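You operate a simulated robot arm through the tools that you are given. There is no shell and no other tool.

You are at the controls of a simulated robot arm. One attempt, no reset.

## Task
Test the 26 V contactor from the black tray in the test bay, then switch the supply off.
Fine: it stays in its dock under the shut guard; test at 26 V; the volts knob ends at 0 V.

The check looks at the end state, three seconds after you hand in, the way a careful person would. Anything else that was tipped, shoved, dropped, spilled or broken makes it a failure.

## Robot
A 7-joint arm with a two-finger parallel gripper, fixed in place. Base frame: the origin is on the floor under the middle of its stand, x ahead of it, y to its left, z up. Units: mm, degrees, N and s.
It reaches about 1247 mm from its shoulder. Its first joint turns from -132.0 to 132.0 degrees. Payload 3.91 kg.
The TCP is the grasp point between the finger pads, 30 mm short of the fingertips. In the tool frame z runs along the fingers and y along their closing line. Largest opening 110 mm; finger width 20, thickness 10; the body of the gripper, 48 by 112 mm, starts 55 mm behind the TCP.
Orientation is that of the tool frame in the base frame, as [roll, pitch, yaw] about the fixed x, y, z axes, in that order (R = Rz(yaw) Ry(pitch) Rx(roll)). With the fingers straight down and closing along the base's y, the tool's x points along the base's -x, its y along +y and its z along -z.

## Interface
- The arm moves only by the tool step_arm. Its argument "deltas" is a list of rows, each an object (a shift or turn left out is 0, a gripper value left out holds the last) with "dp": the shift along the base's x, y, z in mm, a list of three; "turn": the turn, a rotation vector about the base's x, y, z in degrees, a list of three. In form: [{"dp": [dx, dy, dz], "turn": [ax, ay, az]}, ...]. A call has 1 to 20 rows; each row is the pose to reach, as a shift and turn from the pose commanded when the call began. "fingers" is the finger opening in mm, from 0 to 110, set as the call begins (left out, the last holds). Rows are played at 5 a second. More than 50 mm and 8.6 degrees between two rows, or a gripper value outside its range, and nothing of the call is played. A pose out of reach is approached as far as the arm can. The call stops where the force on the tool passes 40 N (or 10 N more than at its start, if that is more) or the arm is blocked; 0.2 s more then pass. Each finger travels about 108 mm/s and halts on what it meets, pressing with about 26 N; the grip force reading is that of the motor and also rises with nothing between the fingers. The clock runs only during rows and for 0.2 s after the last one: add rows that repeat a pose to give the fingers time. It gives the time, the measured TCP pose, the force on the tool (base axes), the opening and the grip force at its end, in the units of the frame above (readings bear some noise), with the torque about the TCP (base axes, N m) and any sound that the robot's microphone picked up.
- Cameras (640 x 400 px; columns grow to the right, rows downward): "scene" is fixed at [383.8, 502.4, 1684.8]; the picture's right is [-0.30, -0.96, 0.00], its down [-0.94, 0.29, -0.18] and it looks along [0.18, -0.05, -0.98] (base axes); focal length 225 px, centre (320, 200). "wrist" rides on the gripper at [72, 17, -103] in the tool frame; the picture's right is [-0.23, 0.97, 0.00], its down [-0.76, -0.18, -0.62] and it looks along [-0.61, -0.14, 0.78] (tool axes); focal length 222 px, centre (320, 200). There is no depth. A picture from a camera that has moved, and an enlarged one, comes with that camera's place and axes in the base frame and with its lens. The place of the scene camera against the robot may be out by one fixed shift of up to 18 mm in any direction.
- grab_frame(camera): a new picture of that camera. No time passes.
- close_up(camera, box): a new picture of the part [left, top, right, bottom] of that camera's present view, enlarged. No time passes.
- job_done(): hands the job in; it is judged then, once.

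Nothing tells you positions but the pictures and the camera data. Unless the task says otherwise, let go and move clear before handing in.

The tools are called after "Emit:" as name(argument=value, ...) on one line, values as JSON. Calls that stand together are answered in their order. step_arm: Moves the arm, as the interface text tells. Its arguments: {"type":"object","properties":{"deltas":{"type":"array","items":{"type":"object","properties":{"dp":{"type":"array","items":{"type":"number"}},"turn":{"type":"array","items":{"type":"number"}}}}},"fingers":{"type":"number"}},"required":["deltas"]} The other tools are called the same way: grab_frame (camera) takes a picture; close_up (camera, box) takes an enlarged picture of a part of a camera's view; job_done () hands the job in.

At the start:

```text
time_s: 0.0
eef_pos: [509.6, 353.1, 1349.3]
tool_rot: [-180.0, -0.1, 180.0]
wrist_force: [-0.5, 0.0, -0.1]
wrist_torque: [0.0, 0.0, -0.02]
finger_gap: 110.2
gripper_force: 0.0
```

scene: 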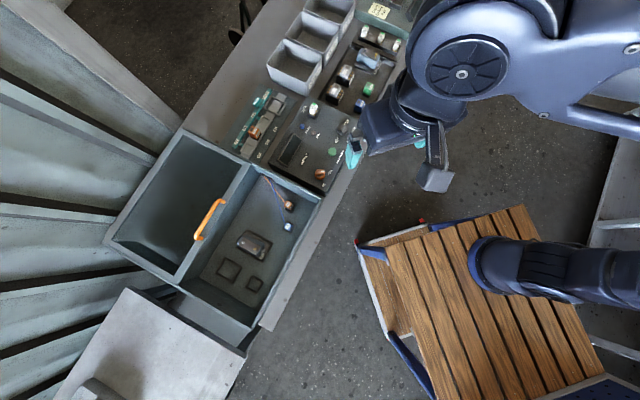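
wrist: 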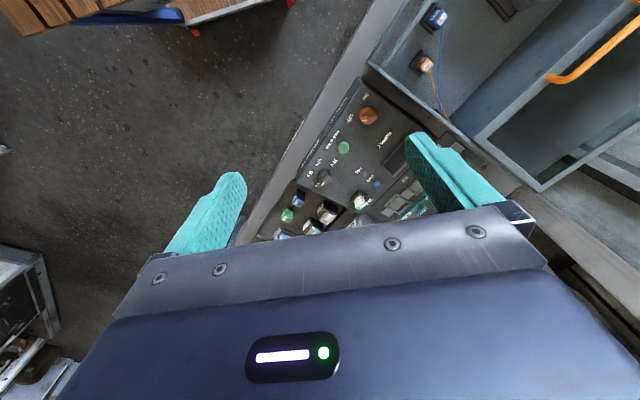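

The scene shows a bench with a test bay (orange-handled sliding guard), a control panel, and trays further along. I'll take close-ups to identify the parts before moving.

Emit:
close_up(camera="scene", box=[220, 70, 380, 190])

Emit:
close_up(camera="scene", box=[90, 120, 350, 350])

Emit:
close_up(camera="scene", box=[250, 0, 430, 110])

Emit:
close_up(camera="wrist", box=[240, 60, 560, 250])

```text
3.33 times, centred on (300, 130) of scene
camera zoom: at [383.8, 502.4, 1684.8], right [-0.3, -0.96, 0.0], down [-0.94, 0.29, -0.18], along [0.18, -0.05, -0.98], focal length 751 px, centre (387, 433)
```

zoom: 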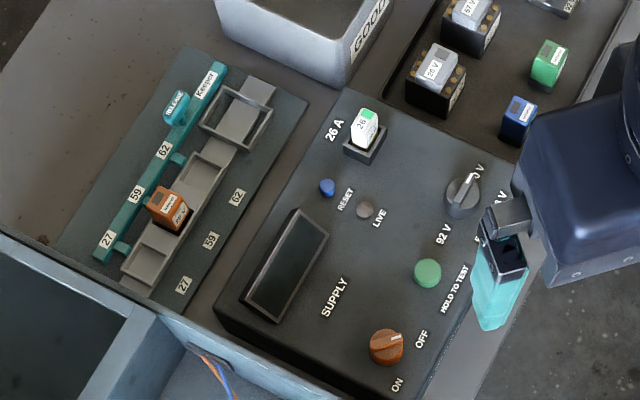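

```text
1.74 times, centred on (220, 235) of scene
camera zoom: at [383.8, 502.4, 1684.8], right [-0.3, -0.96, 0.0], down [-0.94, 0.29, -0.18], along [0.18, -0.05, -0.98], focal length 392 px, centre (494, 139)
```

zoom: 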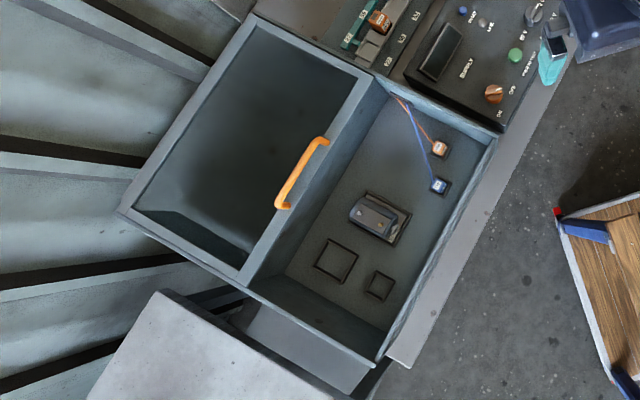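

```text
3.56 times, centred on (340, 55) of scene
camera zoom: at [383.8, 502.4, 1684.8], right [-0.3, -0.96, 0.0], down [-0.94, 0.29, -0.18], along [0.18, -0.05, -0.98], focal length 801 px, centre (249, 716)
```

zoom: 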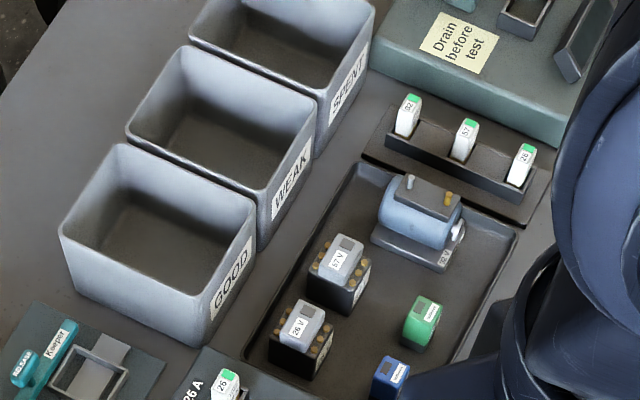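

```text
2.00 times, centred on (400, 155) of wrist
camera zoom: at [437.0, 370.0, 1452.2], right [0.23, 0.97, 0.0], down [0.76, -0.18, 0.62], along [0.61, -0.14, -0.78], focal length 444 px, centre (160, 290)
```

zoom: 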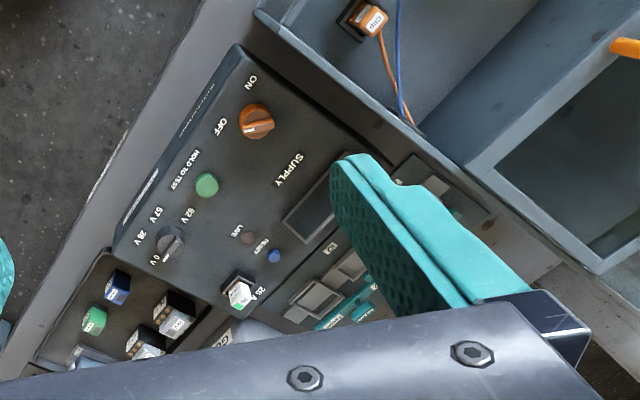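

I see the supply panel near roughly (600, 440, 940), the black tray with 26 V/57 V parts around (900, 290), and the test bay around (450, 730). I'll move the wrist camera forward to look at the black tray and the panel more closely.

Emit:
step_arm(deltas=[{"dp": [40, 0, 0]}, {"dp": [80, 0, 0]}, {"dp": [110, 0, 0]}, {"dp": [136, -7, 0]}])

Emit:
grab_frame(camera="wrist")

Emit:
close_up(camera="wrist", box=[160, 0, 400, 150])

Emit:
close_up(camera="wrist", box=[360, 0, 600, 150])

```text
time_s: 1.0
eef_pos: [644.6, 344.0, 1349.0]
tool_rot: [-180.0, 0.0, 179.9]
wrist_force: [-0.8, -0.2, -0.2]
wrist_torque: [0.02, -0.03, 0.01]
finger_gap: 109.9
gripper_force: 0.0
```

```text
taken
camera wrist: at [573.2, 362.4, 1452.2], right [0.23, 0.97, 0.0], down [0.76, -0.18, 0.62], along [0.61, -0.14, -0.78], focal length 222 px, centre (320, 200)
```

wrist: 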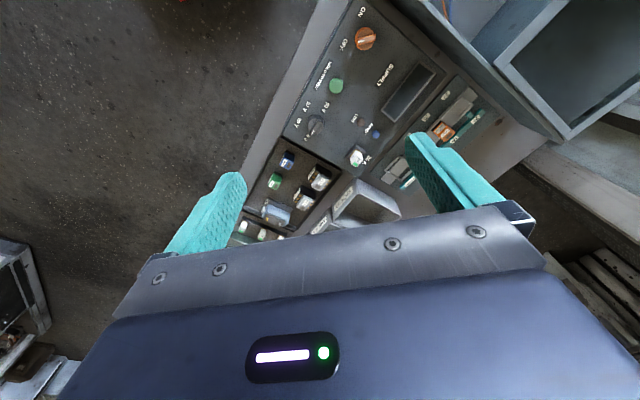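

```text
2.67 times, centred on (280, 75) of wrist
camera zoom: at [573.2, 362.4, 1452.2], right [0.23, 0.97, 0.0], down [0.76, -0.18, 0.62], along [0.61, -0.14, -0.78], focal length 592 px, centre (427, 533)
```

zoom: 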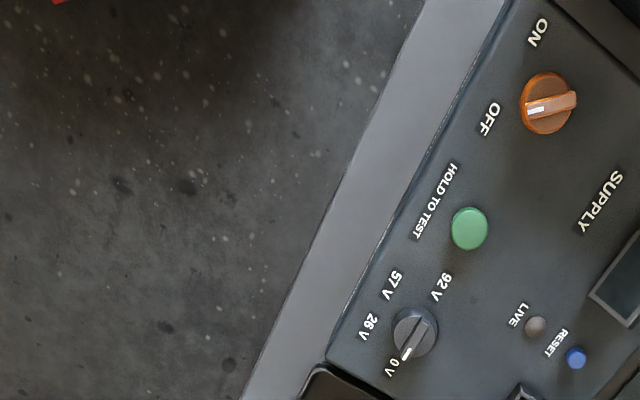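

```text
2.67 times, centred on (480, 75) of wrist
camera zoom: at [573.2, 362.4, 1452.2], right [0.23, 0.97, 0.0], down [0.76, -0.18, 0.62], along [0.61, -0.14, -0.78], focal length 592 px, centre (-107, 533)
```

zoom: 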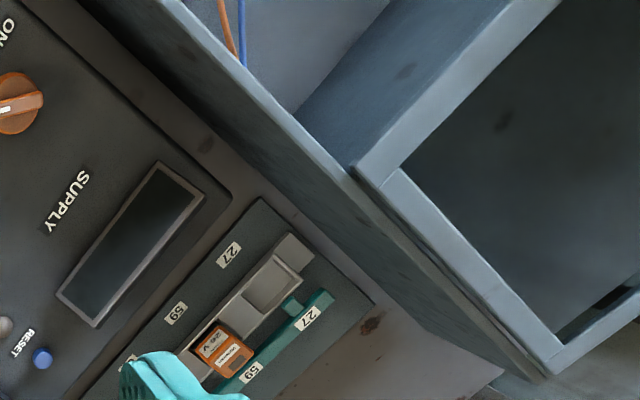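

The wrist camera sees best right below and slightly ahead of itself. I'll move further forward to look down on the black tray.

Emit:
step_arm(deltas=[{"dp": [45, -8, -10]}, {"dp": [90, -16, -20]}, {"dp": [135, -24, -30]}, {"dp": [180, -32, -40]}, {"dp": [225, -40, -50]}])

Emit:
grab_frame(camera="wrist")

Emit:
close_up(camera="wrist", box=[160, 0, 360, 125])

Emit:
close_up(camera="wrist", box=[240, 60, 440, 210])

Emit:
grab_frame(camera="scene")

```text
time_s: 2.2
eef_pos: [868.5, 306.5, 1300.2]
tool_rot: [180.0, 0.0, 180.0]
wrist_force: [-0.8, -0.1, 1.0]
wrist_torque: [-0.03, -0.06, 0.0]
finger_gap: 110.1
gripper_force: 0.1
```

```text
taken
camera wrist: at [797.8, 322.7, 1402.5], right [0.23, 0.97, 0.0], down [0.76, -0.18, 0.62], along [0.61, -0.14, -0.78], focal length 222 px, centre (320, 200)
```

wrist: 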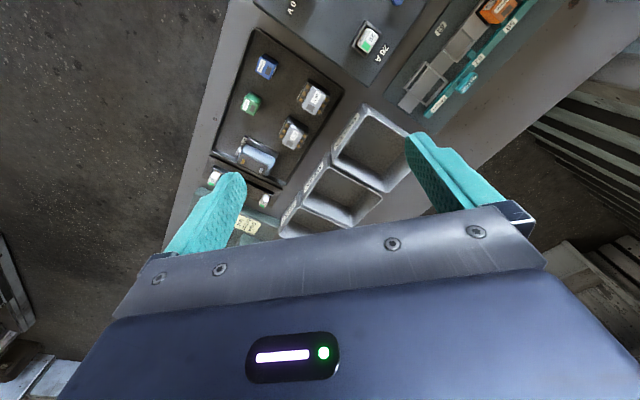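

```text
3.20 times, centred on (260, 62) of wrist
camera zoom: at [797.8, 322.7, 1402.5], right [0.23, 0.97, 0.0], down [0.76, -0.18, 0.62], along [0.61, -0.14, -0.78], focal length 711 px, centre (512, 640)
```

zoom: 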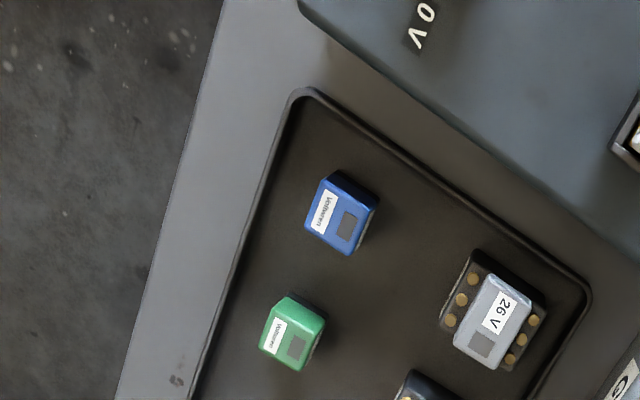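

```text
2.67 times, centred on (340, 135) of wrist
camera zoom: at [797.8, 322.7, 1402.5], right [0.23, 0.97, 0.0], down [0.76, -0.18, 0.62], along [0.61, -0.14, -0.78], focal length 592 px, centre (267, 373)
```

zoom: 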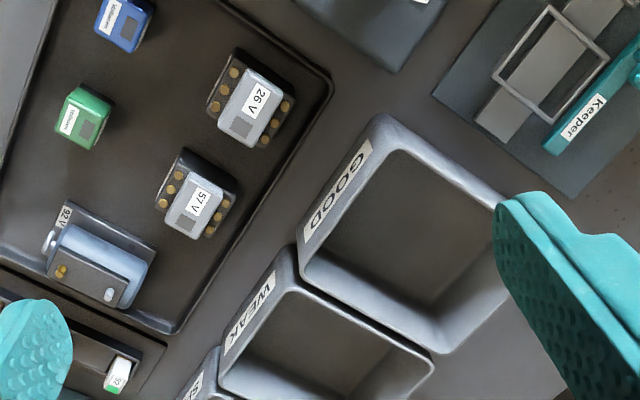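

```text
taken
```

scene: 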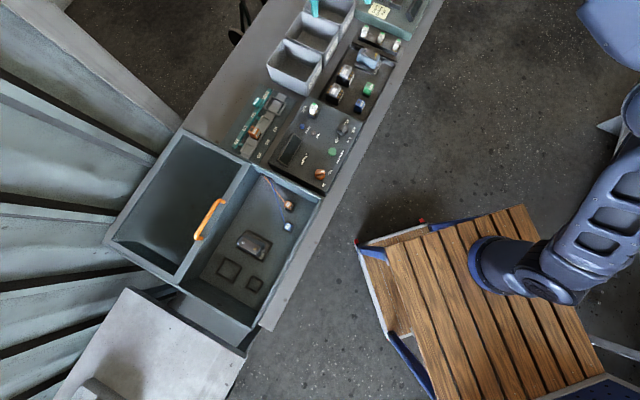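

The 26 V contactor sits in the black tray near (904, 284); beside it are 57 V and 92 V parts. The scene view is clear now, so I'll enlarge several regions to understand the bay, keeper, fuses and displays.

Emit:
close_up(camera="scene", box=[180, 170, 330, 340])

Emit:
close_up(camera="scene", box=[230, 80, 310, 165])

Emit:
close_up(camera="scene", box=[265, 90, 365, 195])

Emit:
close_up(camera="scene", box=[320, 0, 440, 120])

Emit:
close_up(camera="scene", box=[90, 120, 260, 290])

```text
2.35 times, centred on (255, 255) of scene
camera zoom: at [383.8, 502.4, 1684.8], right [-0.3, -0.96, 0.0], down [-0.94, 0.29, -0.18], along [0.18, -0.05, -0.98], focal length 530 px, centre (473, 71)
```

zoom: 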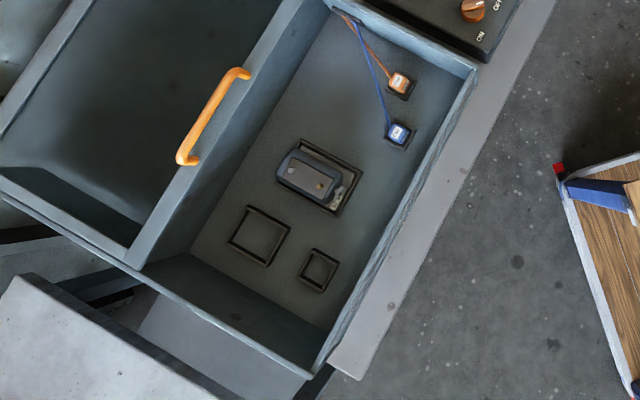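

```text
4.71 times, centred on (270, 122) of scene
camera zoom: at [383.8, 502.4, 1684.8], right [-0.3, -0.96, 0.0], down [-0.94, 0.29, -0.18], along [0.18, -0.05, -0.98], focal length 1061 px, centre (555, 565)
```

zoom: 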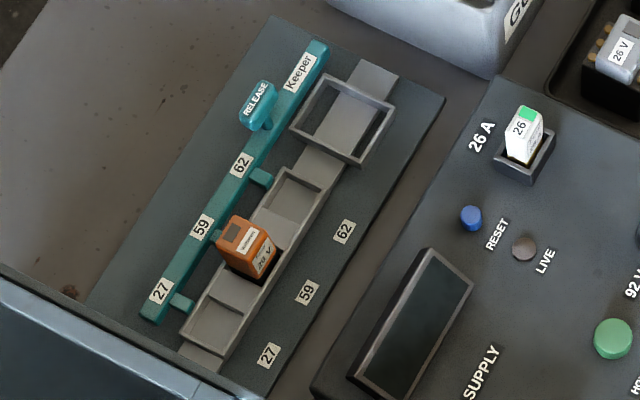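

```text
3.81 times, centred on (315, 142) of scene
camera zoom: at [383.8, 502.4, 1684.8], right [-0.3, -0.96, 0.0], down [-0.94, 0.29, -0.18], along [0.18, -0.05, -0.98], focal length 859 px, centre (339, 419)
```

zoom: 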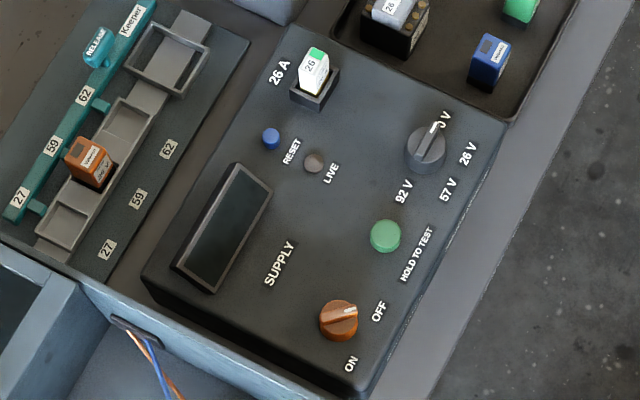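

```text
3.33 times, centred on (380, 60) of scene
camera zoom: at [383.8, 502.4, 1684.8], right [-0.3, -0.96, 0.0], down [-0.94, 0.29, -0.18], along [0.18, -0.05, -0.98], focal length 751 px, centre (120, 667)
```

zoom: 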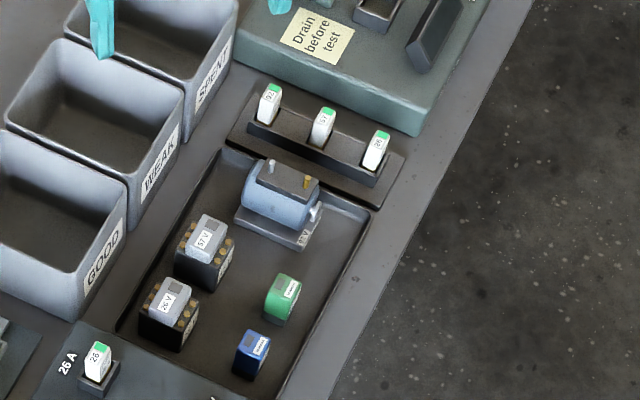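

```text
2.35 times, centred on (175, 205) of scene
camera zoom: at [383.8, 502.4, 1684.8], right [-0.3, -0.96, 0.0], down [-0.94, 0.29, -0.18], along [0.18, -0.05, -0.98], focal length 530 px, centre (661, 188)
```

zoom: 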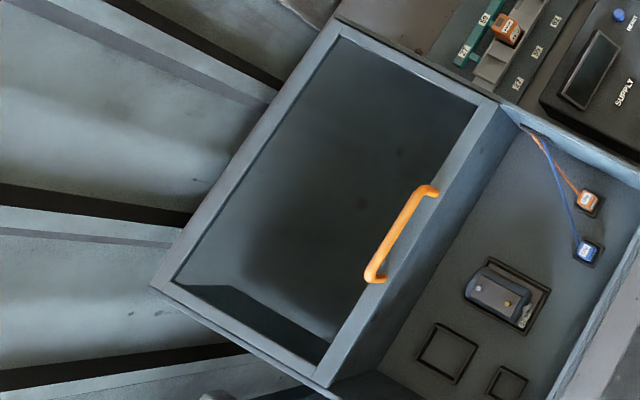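

I read the supply as OFF with the volts knob at 0 V, and a 26 fuse is already in the 26 A holder. The bay has three docks, the largest already holding another unit. I'll move the wrist camera over the bay next for a closer look.

Emit:
step_arm(deltas=[{"dp": [-33, 34, 0]}, {"dp": [-66, 69, 0]}, {"dp": [-99, 103, 0]}, {"dp": [-132, 138, 0]}, {"dp": [-165, 172, 0]}, {"dp": [-198, 207, 0]}, {"dp": [-231, 241, 0]}, {"dp": [-264, 276, 0]}, {"dp": [-297, 310, 0]}, {"dp": [-330, 345, 0]}, {"dp": [-363, 379, 0]}, {"dp": [-396, 413, 0]}])

Emit:
grab_frame(camera="wrist")

Emit:
close_up(camera="wrist", box=[220, 0, 420, 125])

Emit:
grab_frame(camera="scene")

```text
time_s: 4.8
eef_pos: [474.1, 719.5, 1301.2]
tool_rot: [179.9, 0.0, 179.9]
wrist_force: [1.3, -1.3, 0.7]
wrist_torque: [0.04, 0.08, -0.01]
finger_gap: 110.0
gripper_force: 0.1
```

```text
taken
camera wrist: at [402.6, 735.4, 1403.3], right [0.23, 0.97, 0.0], down [0.76, -0.18, 0.62], along [0.61, -0.14, -0.78], focal length 222 px, centre (320, 200)
```

wrist: 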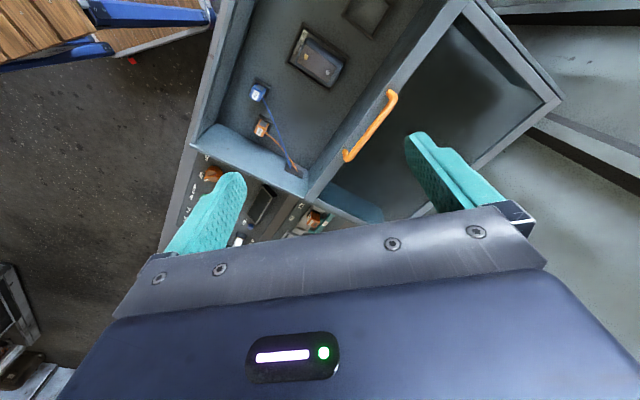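

```text
3.20 times, centred on (320, 62) of wrist
camera zoom: at [402.6, 735.4, 1403.3], right [0.23, 0.97, 0.0], down [0.76, -0.18, 0.62], along [0.61, -0.14, -0.78], focal length 711 px, centre (320, 640)
```

zoom: 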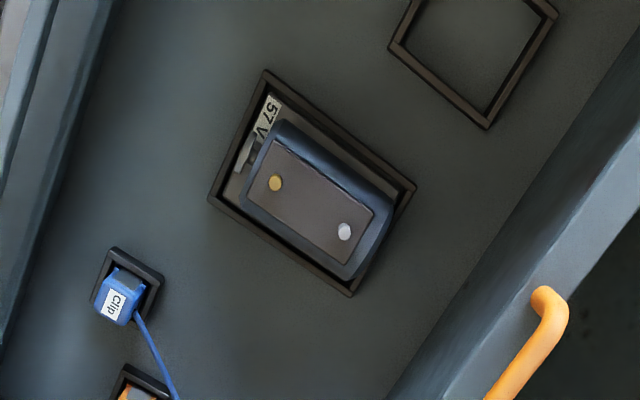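

```text
taken
```

scene: 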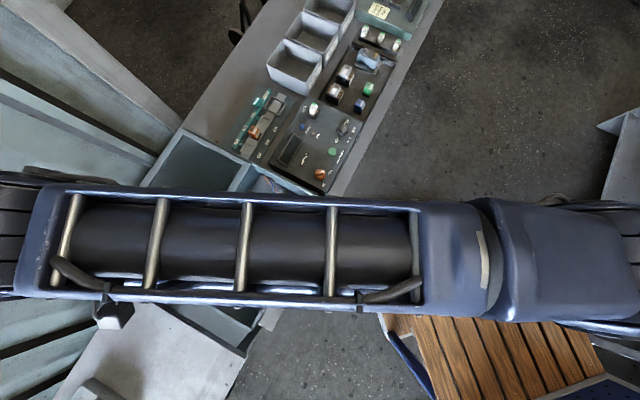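

The large dock holds a 57 V motor with two studs, and the blue and orange clips are parked beside it. The medium square dock looks like the contactor's. I'll turn the tool by 45° to line up with the bench and view the bay from closer above.

Emit:
step_arm(deltas=[{"dp": [-2, 13, -16], "turn": [0, 0, 7.5]}, {"dp": [-4, 26, -33], "turn": [0, 0, 15]}, {"dp": [-6, 40, -50], "turn": [0, 0, 22.5]}, {"dp": [-8, 53, -66], "turn": [0, 0, 30]}, {"dp": [-10, 66, -83], "turn": [0, 0, 37.5]}, {"dp": [-11, 80, -100], "turn": [0, 0, 45]}])

Emit:
grab_frame(camera="wrist")

Emit:
close_up(camera="wrist", box=[160, 0, 400, 150])

Emit:
close_up(camera="wrist", box=[340, 0, 580, 150])

```text
time_s: 6.2
eef_pos: [462.2, 799.5, 1200.8]
tool_rot: [180.0, 0.1, -135.0]
wrist_force: [0.1, -0.8, -0.4]
wrist_torque: [0.05, 0.01, 0.0]
finger_gap: 109.7
gripper_force: 0.0
```

```text
taken
camera wrist: at [400.3, 760.0, 1303.0], right [-0.53, 0.85, 0.0], down [0.66, 0.41, 0.62], along [0.53, 0.33, -0.78], focal length 222 px, centre (320, 200)
```

wrist: 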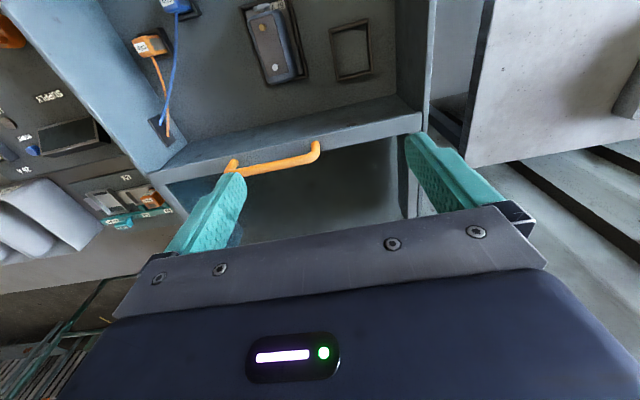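

```text
2.67 times, centred on (280, 75) of wrist
camera zoom: at [400.3, 760.0, 1303.0], right [-0.53, 0.85, 0.0], down [0.66, 0.41, 0.62], along [0.53, 0.33, -0.78], focal length 592 px, centre (427, 533)
```

zoom: 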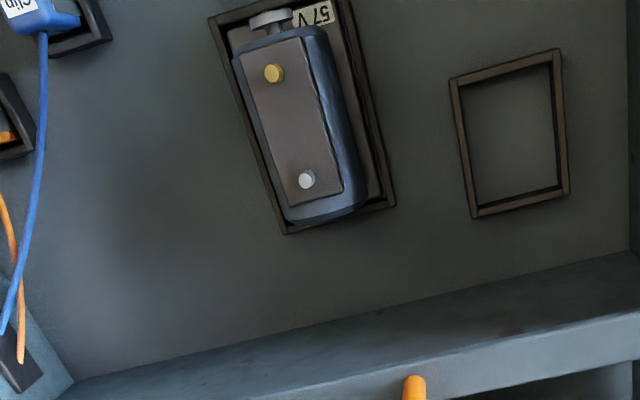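

```text
2.67 times, centred on (460, 75) of wrist
camera zoom: at [400.3, 760.0, 1303.0], right [-0.53, 0.85, 0.0], down [0.66, 0.41, 0.62], along [0.53, 0.33, -0.78], focal length 592 px, centre (-53, 533)
```

zoom: 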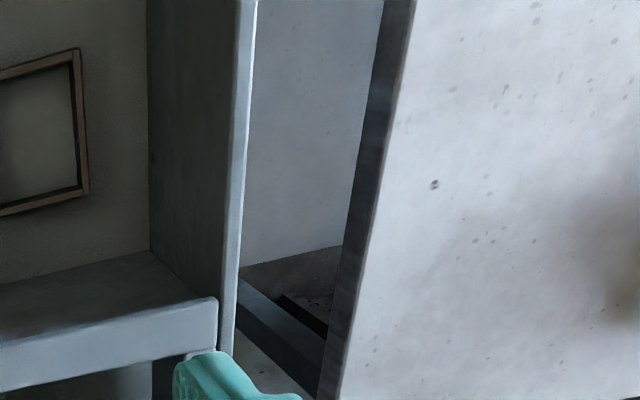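

The medium dock is near (403, 818) with outer size about 56 mm along the bench by 65 mm across, and the bench runs at about −46°. Next I'll go back over the black tray with this yaw to study the contactor closely.

Emit:
step_arm(deltas=[{"dp": [34, -36, 0]}, {"dp": [68, -71, 0]}, {"dp": [102, -107, 0]}, {"dp": [137, -143, 0]}, {"dp": [171, -178, 0]}, {"dp": [205, -214, 0]}, {"dp": [239, -250, 0]}, {"dp": [273, -286, 0]}, {"dp": [307, -321, 0]}, {"dp": [341, -357, 0]}, {"dp": [376, -393, 0]}, {"dp": [410, -428, -10]}, {"dp": [444, -464, -15]}, {"dp": [478, -500, -20]}])

Emit:
grab_frame(camera="wrist")

Emit:
close_up(camera="wrist", box=[240, 0, 400, 100])

```text
refused: row 4 steps farther than a row can; nothing moved
```

```text
taken
camera wrist: at [400.3, 760.0, 1303.0], right [-0.53, 0.85, 0.0], down [0.66, 0.41, 0.62], along [0.53, 0.33, -0.78], focal length 222 px, centre (320, 200)
```

wrist: 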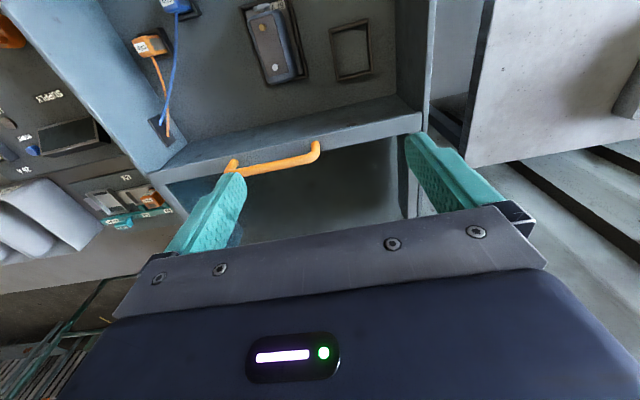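

```text
4.00 times, centred on (320, 50) of wrist
camera zoom: at [400.3, 760.0, 1303.0], right [-0.53, 0.85, 0.0], down [0.66, 0.41, 0.62], along [0.53, 0.33, -0.78], focal length 888 px, centre (320, 800)
```

zoom: 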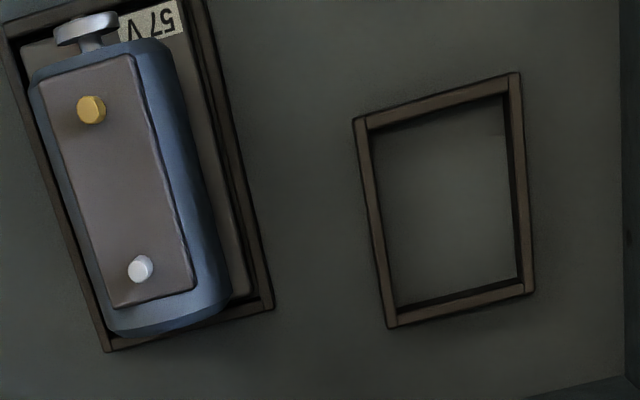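

The move was refused because one row was a hair over 50 mm; nothing moved. I'll repeat it with slightly smaller steps.

Emit:
step_arm(deltas=[{"dp": [32, -33, 0]}, {"dp": [64, -67, 0]}, {"dp": [96, -100, 0]}, {"dp": [128, -133, 0]}, {"dp": [160, -167, 0]}, {"dp": [192, -200, 0]}, {"dp": [224, -233, 0]}, {"dp": [256, -267, 0]}, {"dp": [288, -300, 0]}, {"dp": [320, -333, 0]}, {"dp": [352, -367, 0]}, {"dp": [384, -400, -5]}, {"dp": [416, -433, -10]}, {"dp": [448, -467, -15]}, {"dp": [478, -500, -20]}])

Emit:
grab_frame(camera="wrist")

Emit:
close_up(camera="wrist", box=[240, 0, 400, 100])

```text
time_s: 9.4
eef_pos: [939.1, 299.7, 1180.0]
tool_rot: [-179.9, 0.0, -134.9]
wrist_force: [0.2, 0.5, 0.3]
wrist_torque: [-0.03, -0.03, 0.02]
finger_gap: 109.7
gripper_force: 0.0
```

```text
taken
camera wrist: at [877.0, 260.2, 1283.3], right [-0.53, 0.85, 0.0], down [0.66, 0.41, 0.62], along [0.53, 0.33, -0.78], focal length 222 px, centre (320, 200)
```

wrist: 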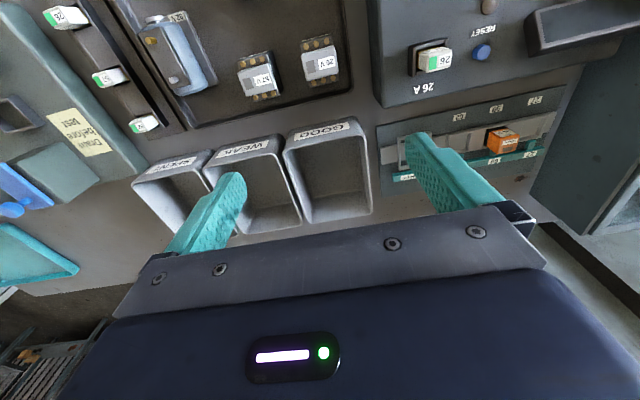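

```text
4.00 times, centred on (320, 50) of wrist
camera zoom: at [877.0, 260.2, 1283.3], right [-0.53, 0.85, 0.0], down [0.66, 0.41, 0.62], along [0.53, 0.33, -0.78], focal length 888 px, centre (320, 800)
```

zoom: 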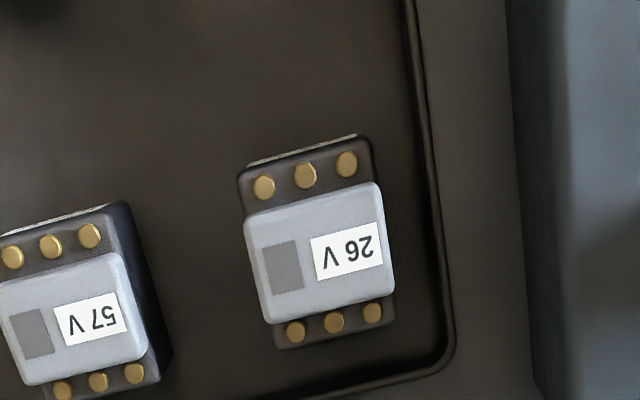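

The 26 V contactor lies square to the bench near (911, 282), about 45 mm wide along the bench and 55 mm across, which fits the medium dock. I'll move above it and lower to measure its height by parallax.

Emit:
step_arm(deltas=[{"dp": [-10, -6, -35], "turn": [0, 0, -0.5]}, {"dp": [-19, -12, -70], "turn": [0, 0, -1]}, {"dp": [-28, -18, -100], "turn": [0, 0, -1.2]}], fingers=80)

Emit:
grab_frame(camera="wrist")

Emit:
close_up(camera="wrist", box=[240, 50, 400, 150])

Emit:
close_up(camera="scene", box=[310, 20, 430, 120])

```text
time_s: 10.2
eef_pos: [912.8, 281.2, 1078.3]
tool_rot: [179.9, 0.1, -136.1]
wrist_force: [-0.8, -0.3, 0.5]
wrist_torque: [0.0, -0.02, -0.01]
finger_gap: 79.9
gripper_force: 0.0
```

```text
taken
camera wrist: at [849.3, 243.1, 1181.7], right [-0.51, 0.86, 0.0], down [0.67, 0.4, 0.62], along [0.54, 0.32, -0.78], focal length 222 px, centre (320, 200)
```

wrist: 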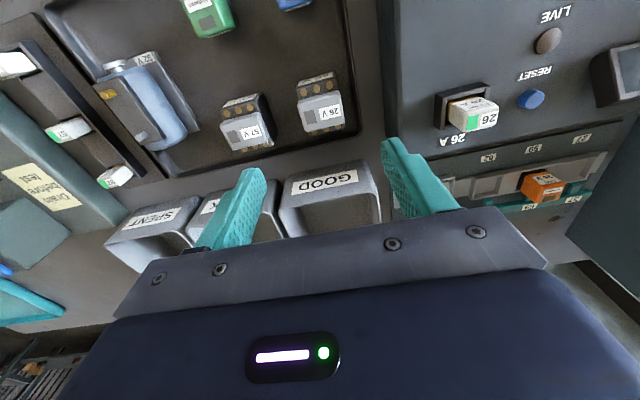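

```text
4.00 times, centred on (320, 100) of wrist
camera zoom: at [849.3, 243.1, 1181.7], right [-0.51, 0.86, 0.0], down [0.67, 0.4, 0.62], along [0.54, 0.32, -0.78], focal length 888 px, centre (320, 600)
```

zoom: 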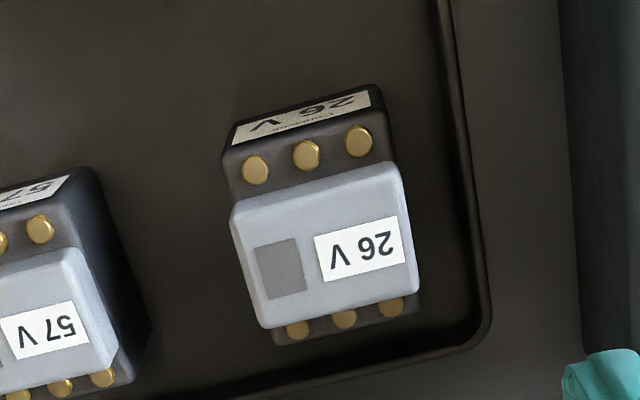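

```text
4.00 times, centred on (370, 70) of scene
camera zoom: at [383.8, 502.4, 1684.8], right [-0.3, -0.96, 0.0], down [-0.94, 0.29, -0.18], along [0.18, -0.05, -0.98], focal length 902 px, centre (120, 720)
```

zoom: 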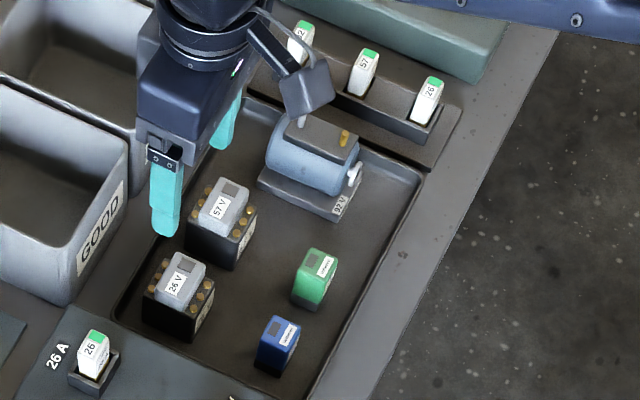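

The contactor's top is about z 936 with its base near z 887, centred at about (912, 283). I'll set the gap to 64 mm and go down partway, checking alignment before closing.

Emit:
step_arm(deltas=[{"dp": [-0.5, 0.7, -40]}, {"dp": [-1, 1.4, -80]}, {"dp": [-1, 1.4, -80]}], fingers=64)

Emit:
grab_frame(camera="wrist")

Emit:
close_up(camera="wrist", box=[220, 90, 420, 215])

Emit:
close_up(camera="scene", box=[310, 20, 430, 120])

```text
time_s: 11.0
eef_pos: [910.4, 282.1, 1000.0]
tool_rot: [-180.0, 0.0, -136.2]
wrist_force: [0.3, -0.3, 0.3]
wrist_torque: [0.01, 0.0, -0.01]
finger_gap: 63.7
gripper_force: 0.1
```

```text
taken
camera wrist: at [848.2, 244.3, 1102.8], right [-0.51, 0.86, 0.0], down [0.67, 0.4, 0.62], along [0.54, 0.32, -0.78], focal length 222 px, centre (320, 200)
```

wrist: 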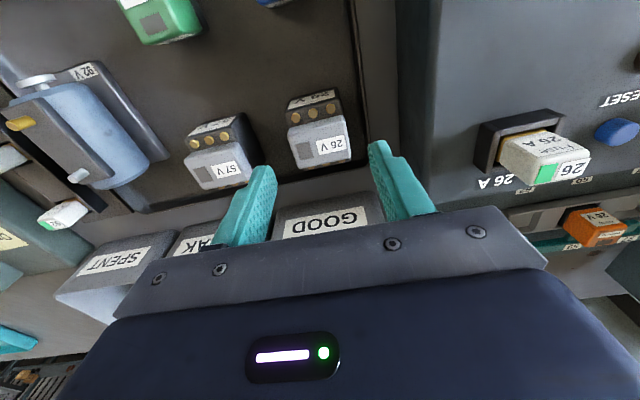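

```text
3.20 times, centred on (320, 152) of wrist
camera zoom: at [848.2, 244.3, 1102.8], right [-0.51, 0.86, 0.0], down [0.67, 0.4, 0.62], along [0.54, 0.32, -0.78], focal length 711 px, centre (320, 352)
```

zoom: 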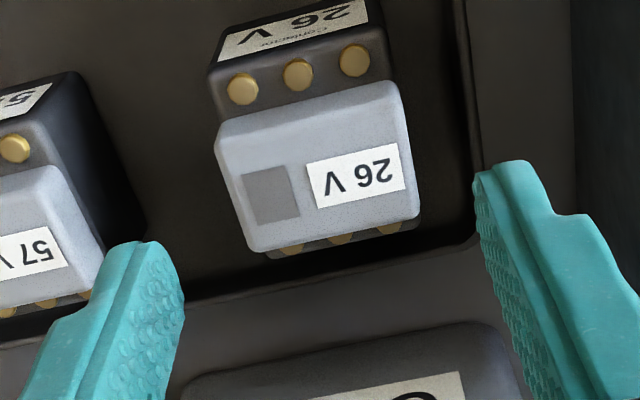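

```text
4.00 times, centred on (370, 70) of scene
camera zoom: at [383.8, 502.4, 1684.8], right [-0.3, -0.96, 0.0], down [-0.94, 0.29, -0.18], along [0.18, -0.05, -0.98], focal length 902 px, centre (120, 720)
```

zoom: 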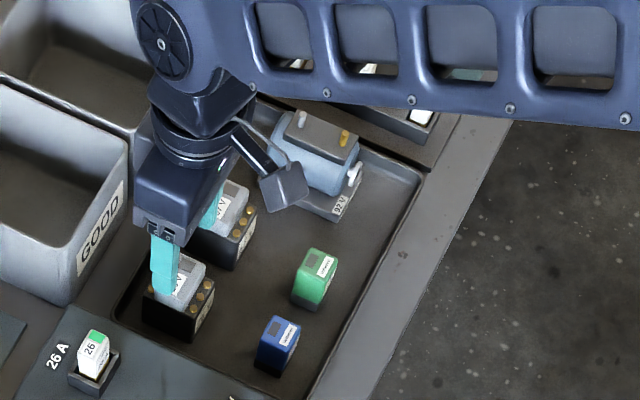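

The fingers straddle the contactor evenly and clear the neighbours. I'll go down to z 934 and then close.

Emit:
step_arm(deltas=[{"dp": [0, -0.4, -25]}, {"dp": [0, -0.4, -50]}, {"dp": [0, -0.4, -65]}, {"dp": [0, -0.4, -65]}])

Emit:
close_up(camera="wrist", box=[220, 90, 420, 215])

Emit:
close_up(camera="scene", box=[310, 20, 430, 120])

```text
time_s: 12.0
eef_pos: [912.0, 282.2, 935.5]
tool_rot: [-180.0, 0.0, -136.2]
wrist_force: [0.3, -1.1, 0.0]
wrist_torque: [0.01, -0.01, -0.02]
finger_gap: 64.2
gripper_force: 0.1
```

```text
3.20 times, centred on (320, 152) of wrist
camera zoom: at [849.1, 244.2, 1037.1], right [-0.51, 0.86, 0.0], down [0.67, 0.4, 0.62], along [0.54, 0.32, -0.78], focal length 711 px, centre (320, 352)
```

zoom: 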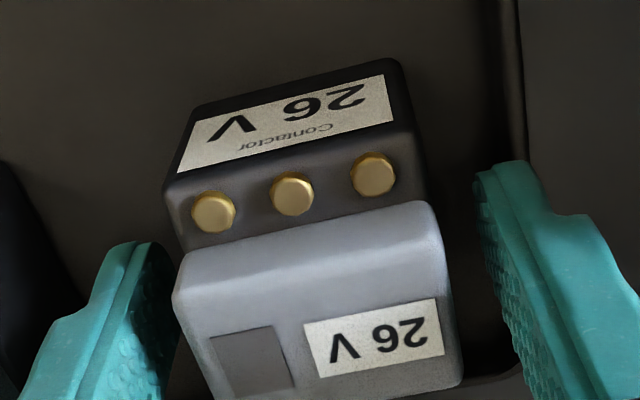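

```text
4.00 times, centred on (370, 70) of scene
camera zoom: at [383.8, 502.4, 1684.8], right [-0.3, -0.96, 0.0], down [-0.94, 0.29, -0.18], along [0.18, -0.05, -0.98], focal length 902 px, centre (120, 720)
```

zoom: 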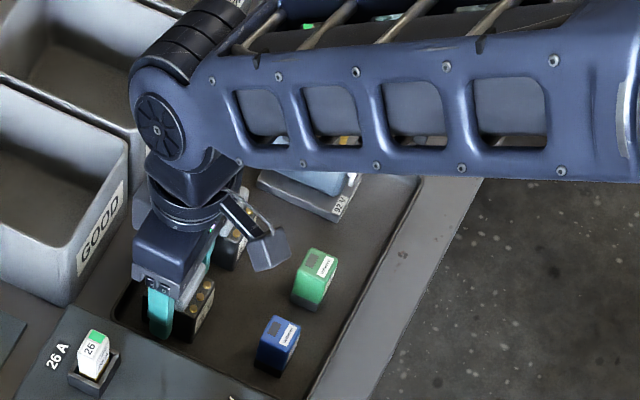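

The contactor is centred between the fingers with tips about 17 mm above the tray floor. I'll close the grip.

Emit:
step_arm(deltas=[{"dp": [0, 0, 0]}, {"dp": [0, 0, 0]}, {"dp": [0, 0, 0]}, {"dp": [0, 0, 0]}], fingers=20)

Emit:
close_up(camera="wrist", box=[220, 90, 420, 215])

```text
time_s: 13.0
eef_pos: [911.3, 281.8, 933.8]
tool_rot: [180.0, 0.0, -136.3]
wrist_force: [0.4, 0.8, 0.4]
wrist_torque: [-0.03, -0.04, 0.04]
finger_gap: 46.2
gripper_force: 26.3
```

```text
3.20 times, centred on (320, 152) of wrist
camera zoom: at [849.2, 244.2, 1037.1], right [-0.51, 0.86, 0.0], down [0.67, 0.4, 0.62], along [0.54, 0.32, -0.78], focal length 711 px, centre (320, 352)
```

zoom: 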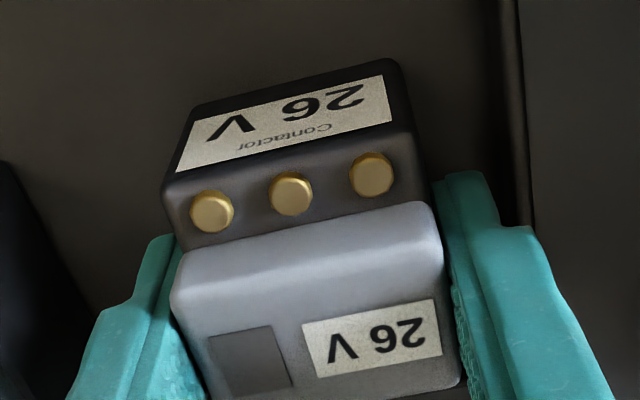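

Gripped at 46 mm width with 26 N. I'll lift it straight up and check.

Emit:
step_arm(deltas=[{"dp": [0, 0, 15]}, {"dp": [0, 0, 40]}, {"dp": [0, 0, 80]}, {"dp": [0, 0, 120]}, {"dp": [0, 0, 166]}, {"dp": [0, 0, 206]}, {"dp": [0, 0, 246]}])

Emit:
grab_frame(camera="wrist")

Emit:
close_up(camera="wrist", box=[220, 90, 420, 215])

```text
time_s: 14.6
eef_pos: [911.6, 282.5, 1181.5]
tool_rot: [-180.0, 0.0, -136.1]
wrist_force: [-0.5, -0.4, -0.7]
wrist_torque: [0.01, 0.03, 0.0]
finger_gap: 19.8
gripper_force: 0.1
```

```text
taken
camera wrist: at [849.0, 244.2, 1283.3], right [-0.51, 0.86, 0.0], down [0.67, 0.4, 0.62], along [0.54, 0.32, -0.78], focal length 222 px, centre (320, 200)
```

wrist: 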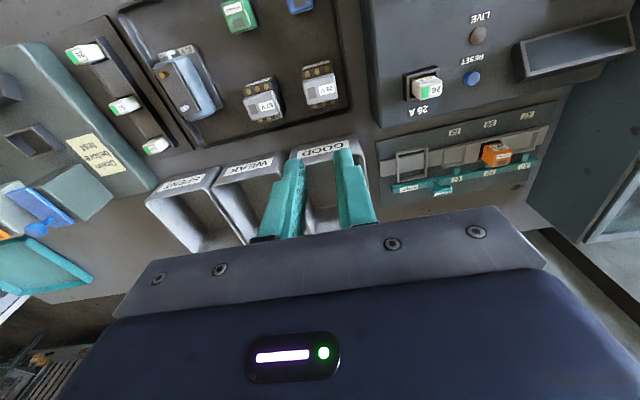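

```text
3.20 times, centred on (320, 152) of wrist
camera zoom: at [849.0, 244.2, 1283.3], right [-0.51, 0.86, 0.0], down [0.67, 0.4, 0.62], along [0.54, 0.32, -0.78], focal length 711 px, centre (320, 352)
```

zoom: 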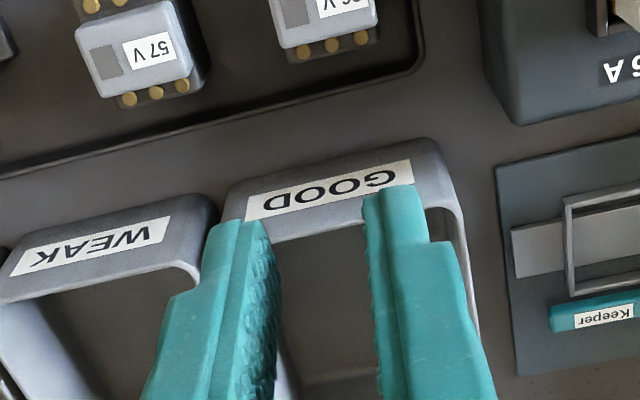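

The contactor slipped out and is still in the tray, upright. I'll check its position closely and then grip it lower on its body and lift more slowly.

Emit:
close_up(camera="wrist", box=[220, 30, 420, 155])

Emit:
close_up(camera="scene", box=[310, 20, 430, 120])

```text
3.20 times, centred on (320, 92) of wrist
camera zoom: at [849.0, 244.2, 1283.3], right [-0.51, 0.86, 0.0], down [0.67, 0.4, 0.62], along [0.54, 0.32, -0.78], focal length 711 px, centre (320, 544)
```

zoom: 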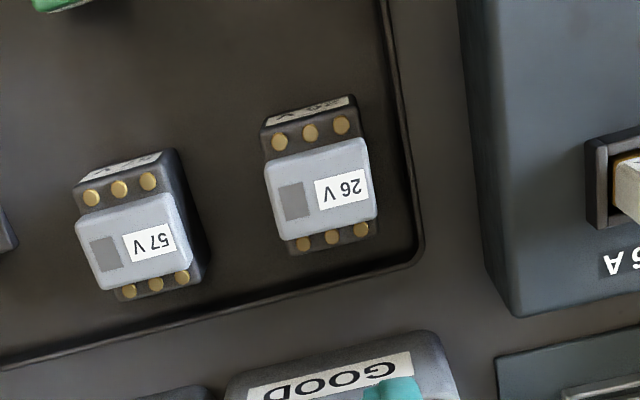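

```text
4.00 times, centred on (370, 70) of scene
camera zoom: at [383.8, 502.4, 1684.8], right [-0.3, -0.96, 0.0], down [-0.94, 0.29, -0.18], along [0.18, -0.05, -0.98], focal length 902 px, centre (120, 720)
```

zoom: 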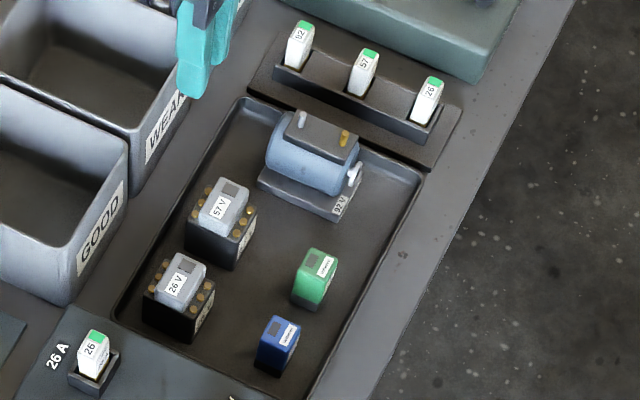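

It is upright and hasn't moved from (912, 282.5). I'll go back down with a 64 mm gap, this time to z ≈ 921 so the pads cover the body, watching the contact force.

Emit:
step_arm(deltas=[{"dp": [0, 0, 0]}, {"dp": [0, 0, -45]}, {"dp": [0, 0, -90]}, {"dp": [0, 0, -135]}, {"dp": [0, 0, -180]}, {"dp": [0, 0, -210]}, {"dp": [0, 0, -235]}, {"dp": [0, 0, -248]}, {"dp": [0, 0, -256]}, {"dp": [0, 0, -258]}, {"dp": [0, 0, -258]}], fingers=64)

Emit:
close_up(camera="wrist", box=[220, 90, 420, 215])

```text
time_s: 16.6
eef_pos: [911.2, 281.4, 930.2]
tool_rot: [-179.9, 0.2, -136.3]
wrist_force: [-12.4, -8.6, 15.6]
wrist_torque: [0.16, 0.86, 0.63]
finger_gap: 65.3
gripper_force: 1.1
stopped in row 10: the force on the tool passed its limit at 47 N (the readings are from after the stop); the commanded pose is now the measured one
```

```text
3.20 times, centred on (320, 152) of wrist
camera zoom: at [848.5, 242.9, 1032.7], right [-0.51, 0.86, 0.0], down [0.67, 0.4, 0.63], along [0.54, 0.32, -0.78], focal length 711 px, centre (320, 352)
```

zoom: 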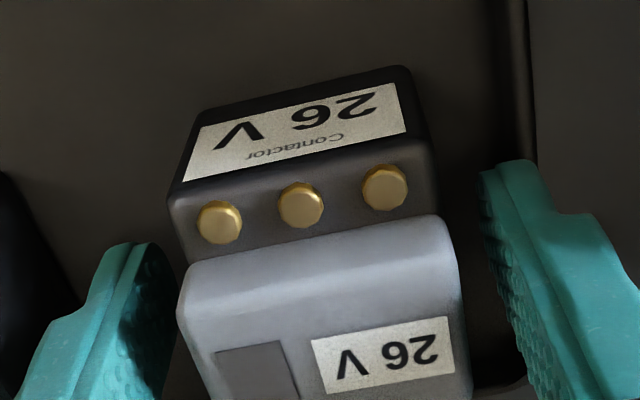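

A contact stopped me at z ≈ 930, with a force pushing up and toward the front. I need to see what was touched before moving on.

Emit:
grab_frame(camera="wrist")

Emit:
close_up(camera="scene", box=[320, 40, 400, 110])

Emit:
grab_frame(camera="scene")

```text
taken
camera wrist: at [848.5, 242.9, 1032.7], right [-0.51, 0.86, 0.0], down [0.67, 0.4, 0.63], along [0.54, 0.32, -0.78], focal length 222 px, centre (320, 200)
```

wrist: 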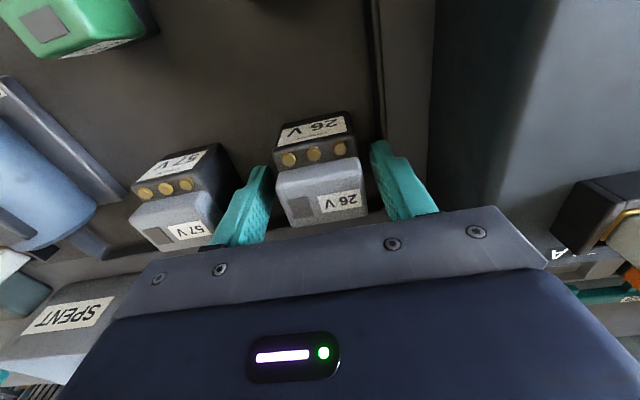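

```text
5.71 times, centred on (360, 75) of scene
camera zoom: at [383.8, 502.4, 1684.8], right [-0.3, -0.96, 0.0], down [-0.94, 0.29, -0.18], along [0.18, -0.05, -0.98], focal length 1288 px, centre (91, 914)
```

zoom: 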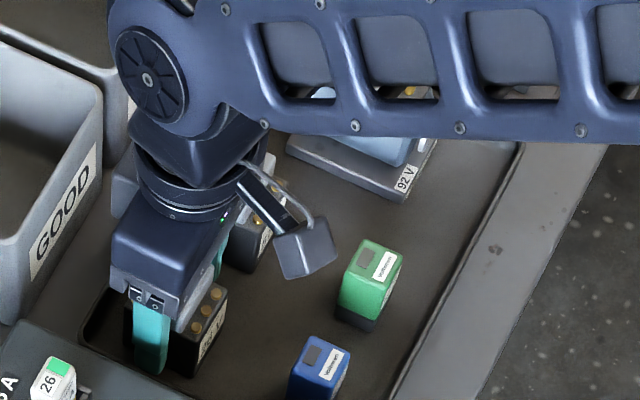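

```text
taken
```

scene: 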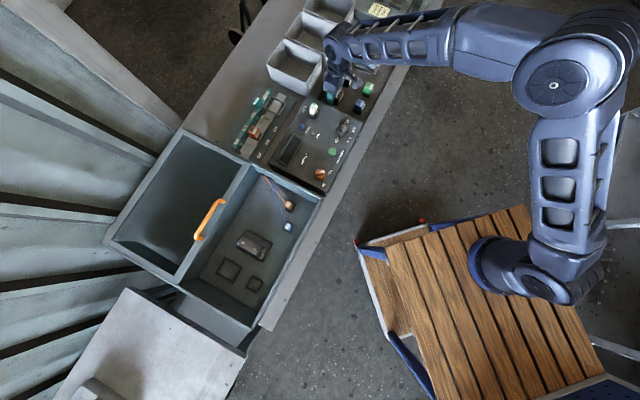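

The torque points to the panel-side fingertip catching the tray's raised lip about 41 mm from the contactor's centre. I'll rise a little, narrow the gap to 56 mm, shift slightly away from the lip and go down again slowly.

Emit:
step_arm(deltas=[{"dp": [0.5, 0.5, 10]}, {"dp": [1.5, 0, 25]}, {"dp": [1.5, 0, 25]}], fingers=56)

Emit:
close_up(camera="wrist", box=[220, 90, 420, 215])

```text
time_s: 17.4
eef_pos: [913.4, 282.0, 953.6]
tool_rot: [-179.9, 0.2, -136.2]
wrist_force: [-0.6, 0.5, -0.7]
wrist_torque: [0.02, 0.0, 0.0]
finger_gap: 55.9
gripper_force: 0.1
```

```text
3.20 times, centred on (320, 152) of wrist
camera zoom: at [850.8, 243.5, 1056.6], right [-0.51, 0.86, 0.0], down [0.67, 0.4, 0.63], along [0.54, 0.32, -0.78], focal length 711 px, centre (320, 352)
```

zoom: 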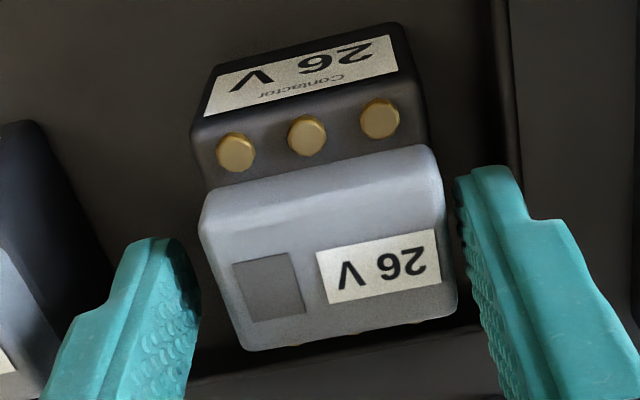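

Both fingers clear the contactor sides. I'll descend in small steps to about z 921.

Emit:
step_arm(deltas=[{"dp": [0, 0, -8]}, {"dp": [0, 0, -16]}, {"dp": [0, 0, -22]}, {"dp": [0, 0, -27]}, {"dp": [0, 0, -30]}, {"dp": [0, 0, -32]}, {"dp": [0, 0, -32]}])

Emit:
close_up(camera="wrist", box=[220, 90, 420, 215])

```text
time_s: 19.1
eef_pos: [914.0, 281.6, 922.0]
tool_rot: [-180.0, 0.3, -136.2]
wrist_force: [-0.7, -0.2, -0.4]
wrist_torque: [-0.01, 0.02, 0.02]
finger_gap: 55.8
gripper_force: 0.0
```

```text
3.20 times, centred on (320, 152) of wrist
camera zoom: at [850.1, 243.5, 1024.1], right [-0.51, 0.86, 0.0], down [0.67, 0.4, 0.63], along [0.54, 0.32, -0.78], focal length 711 px, centre (320, 352)
```

zoom: 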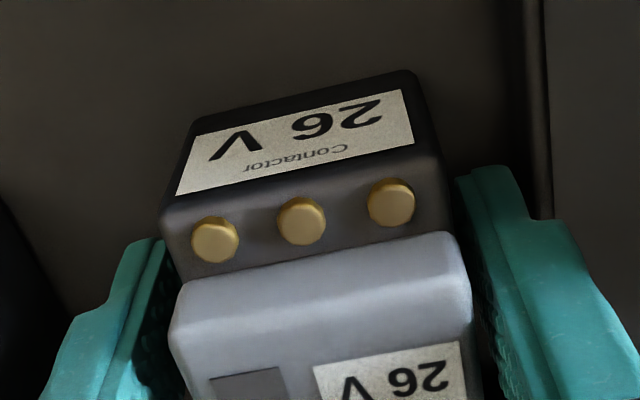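

At z 922 with no contact. I'll close the grip and then lift in small steps, checking.

Emit:
step_arm(deltas=[{"dp": [0, 0, 0]}, {"dp": [0, 0, 0]}, {"dp": [0, 0, 0]}, {"dp": [0, 0, 0]}], fingers=0)

Emit:
step_arm(deltas=[{"dp": [0, 0, 2]}, {"dp": [0, 0, 4]}, {"dp": [0, 0, 7]}, {"dp": [0, 0, 10]}, {"dp": [0, 0, 10]}])

Emit:
close_up(camera="wrist", box=[220, 90, 420, 215])

```text
time_s: 20.1
eef_pos: [913.0, 281.9, 921.7]
tool_rot: [-180.0, 0.3, -136.2]
wrist_force: [1.2, 0.2, 3.8]
wrist_torque: [0.0, 0.1, -0.02]
finger_gap: 46.0
gripper_force: 25.8
```

```text
time_s: 21.2
eef_pos: [913.0, 282.1, 932.5]
tool_rot: [-179.9, 0.2, -136.2]
wrist_force: [0.5, -1.0, -2.0]
wrist_torque: [0.0, 0.03, 0.01]
finger_gap: 45.8
gripper_force: 26.4
```

```text
3.20 times, centred on (320, 152) of wrist
camera zoom: at [850.4, 243.5, 1034.3], right [-0.51, 0.86, 0.0], down [0.67, 0.4, 0.63], along [0.54, 0.32, -0.78], focal length 711 px, centre (320, 352)
```

zoom: 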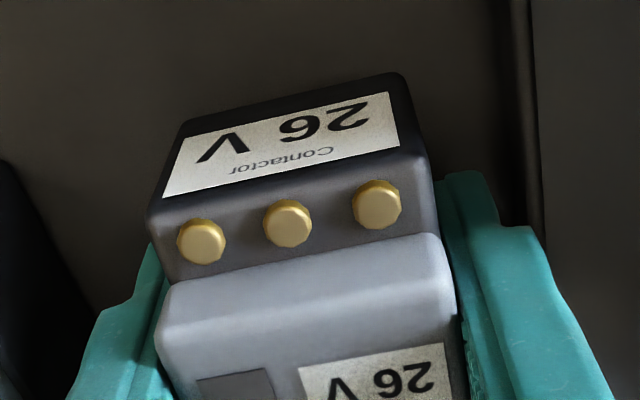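

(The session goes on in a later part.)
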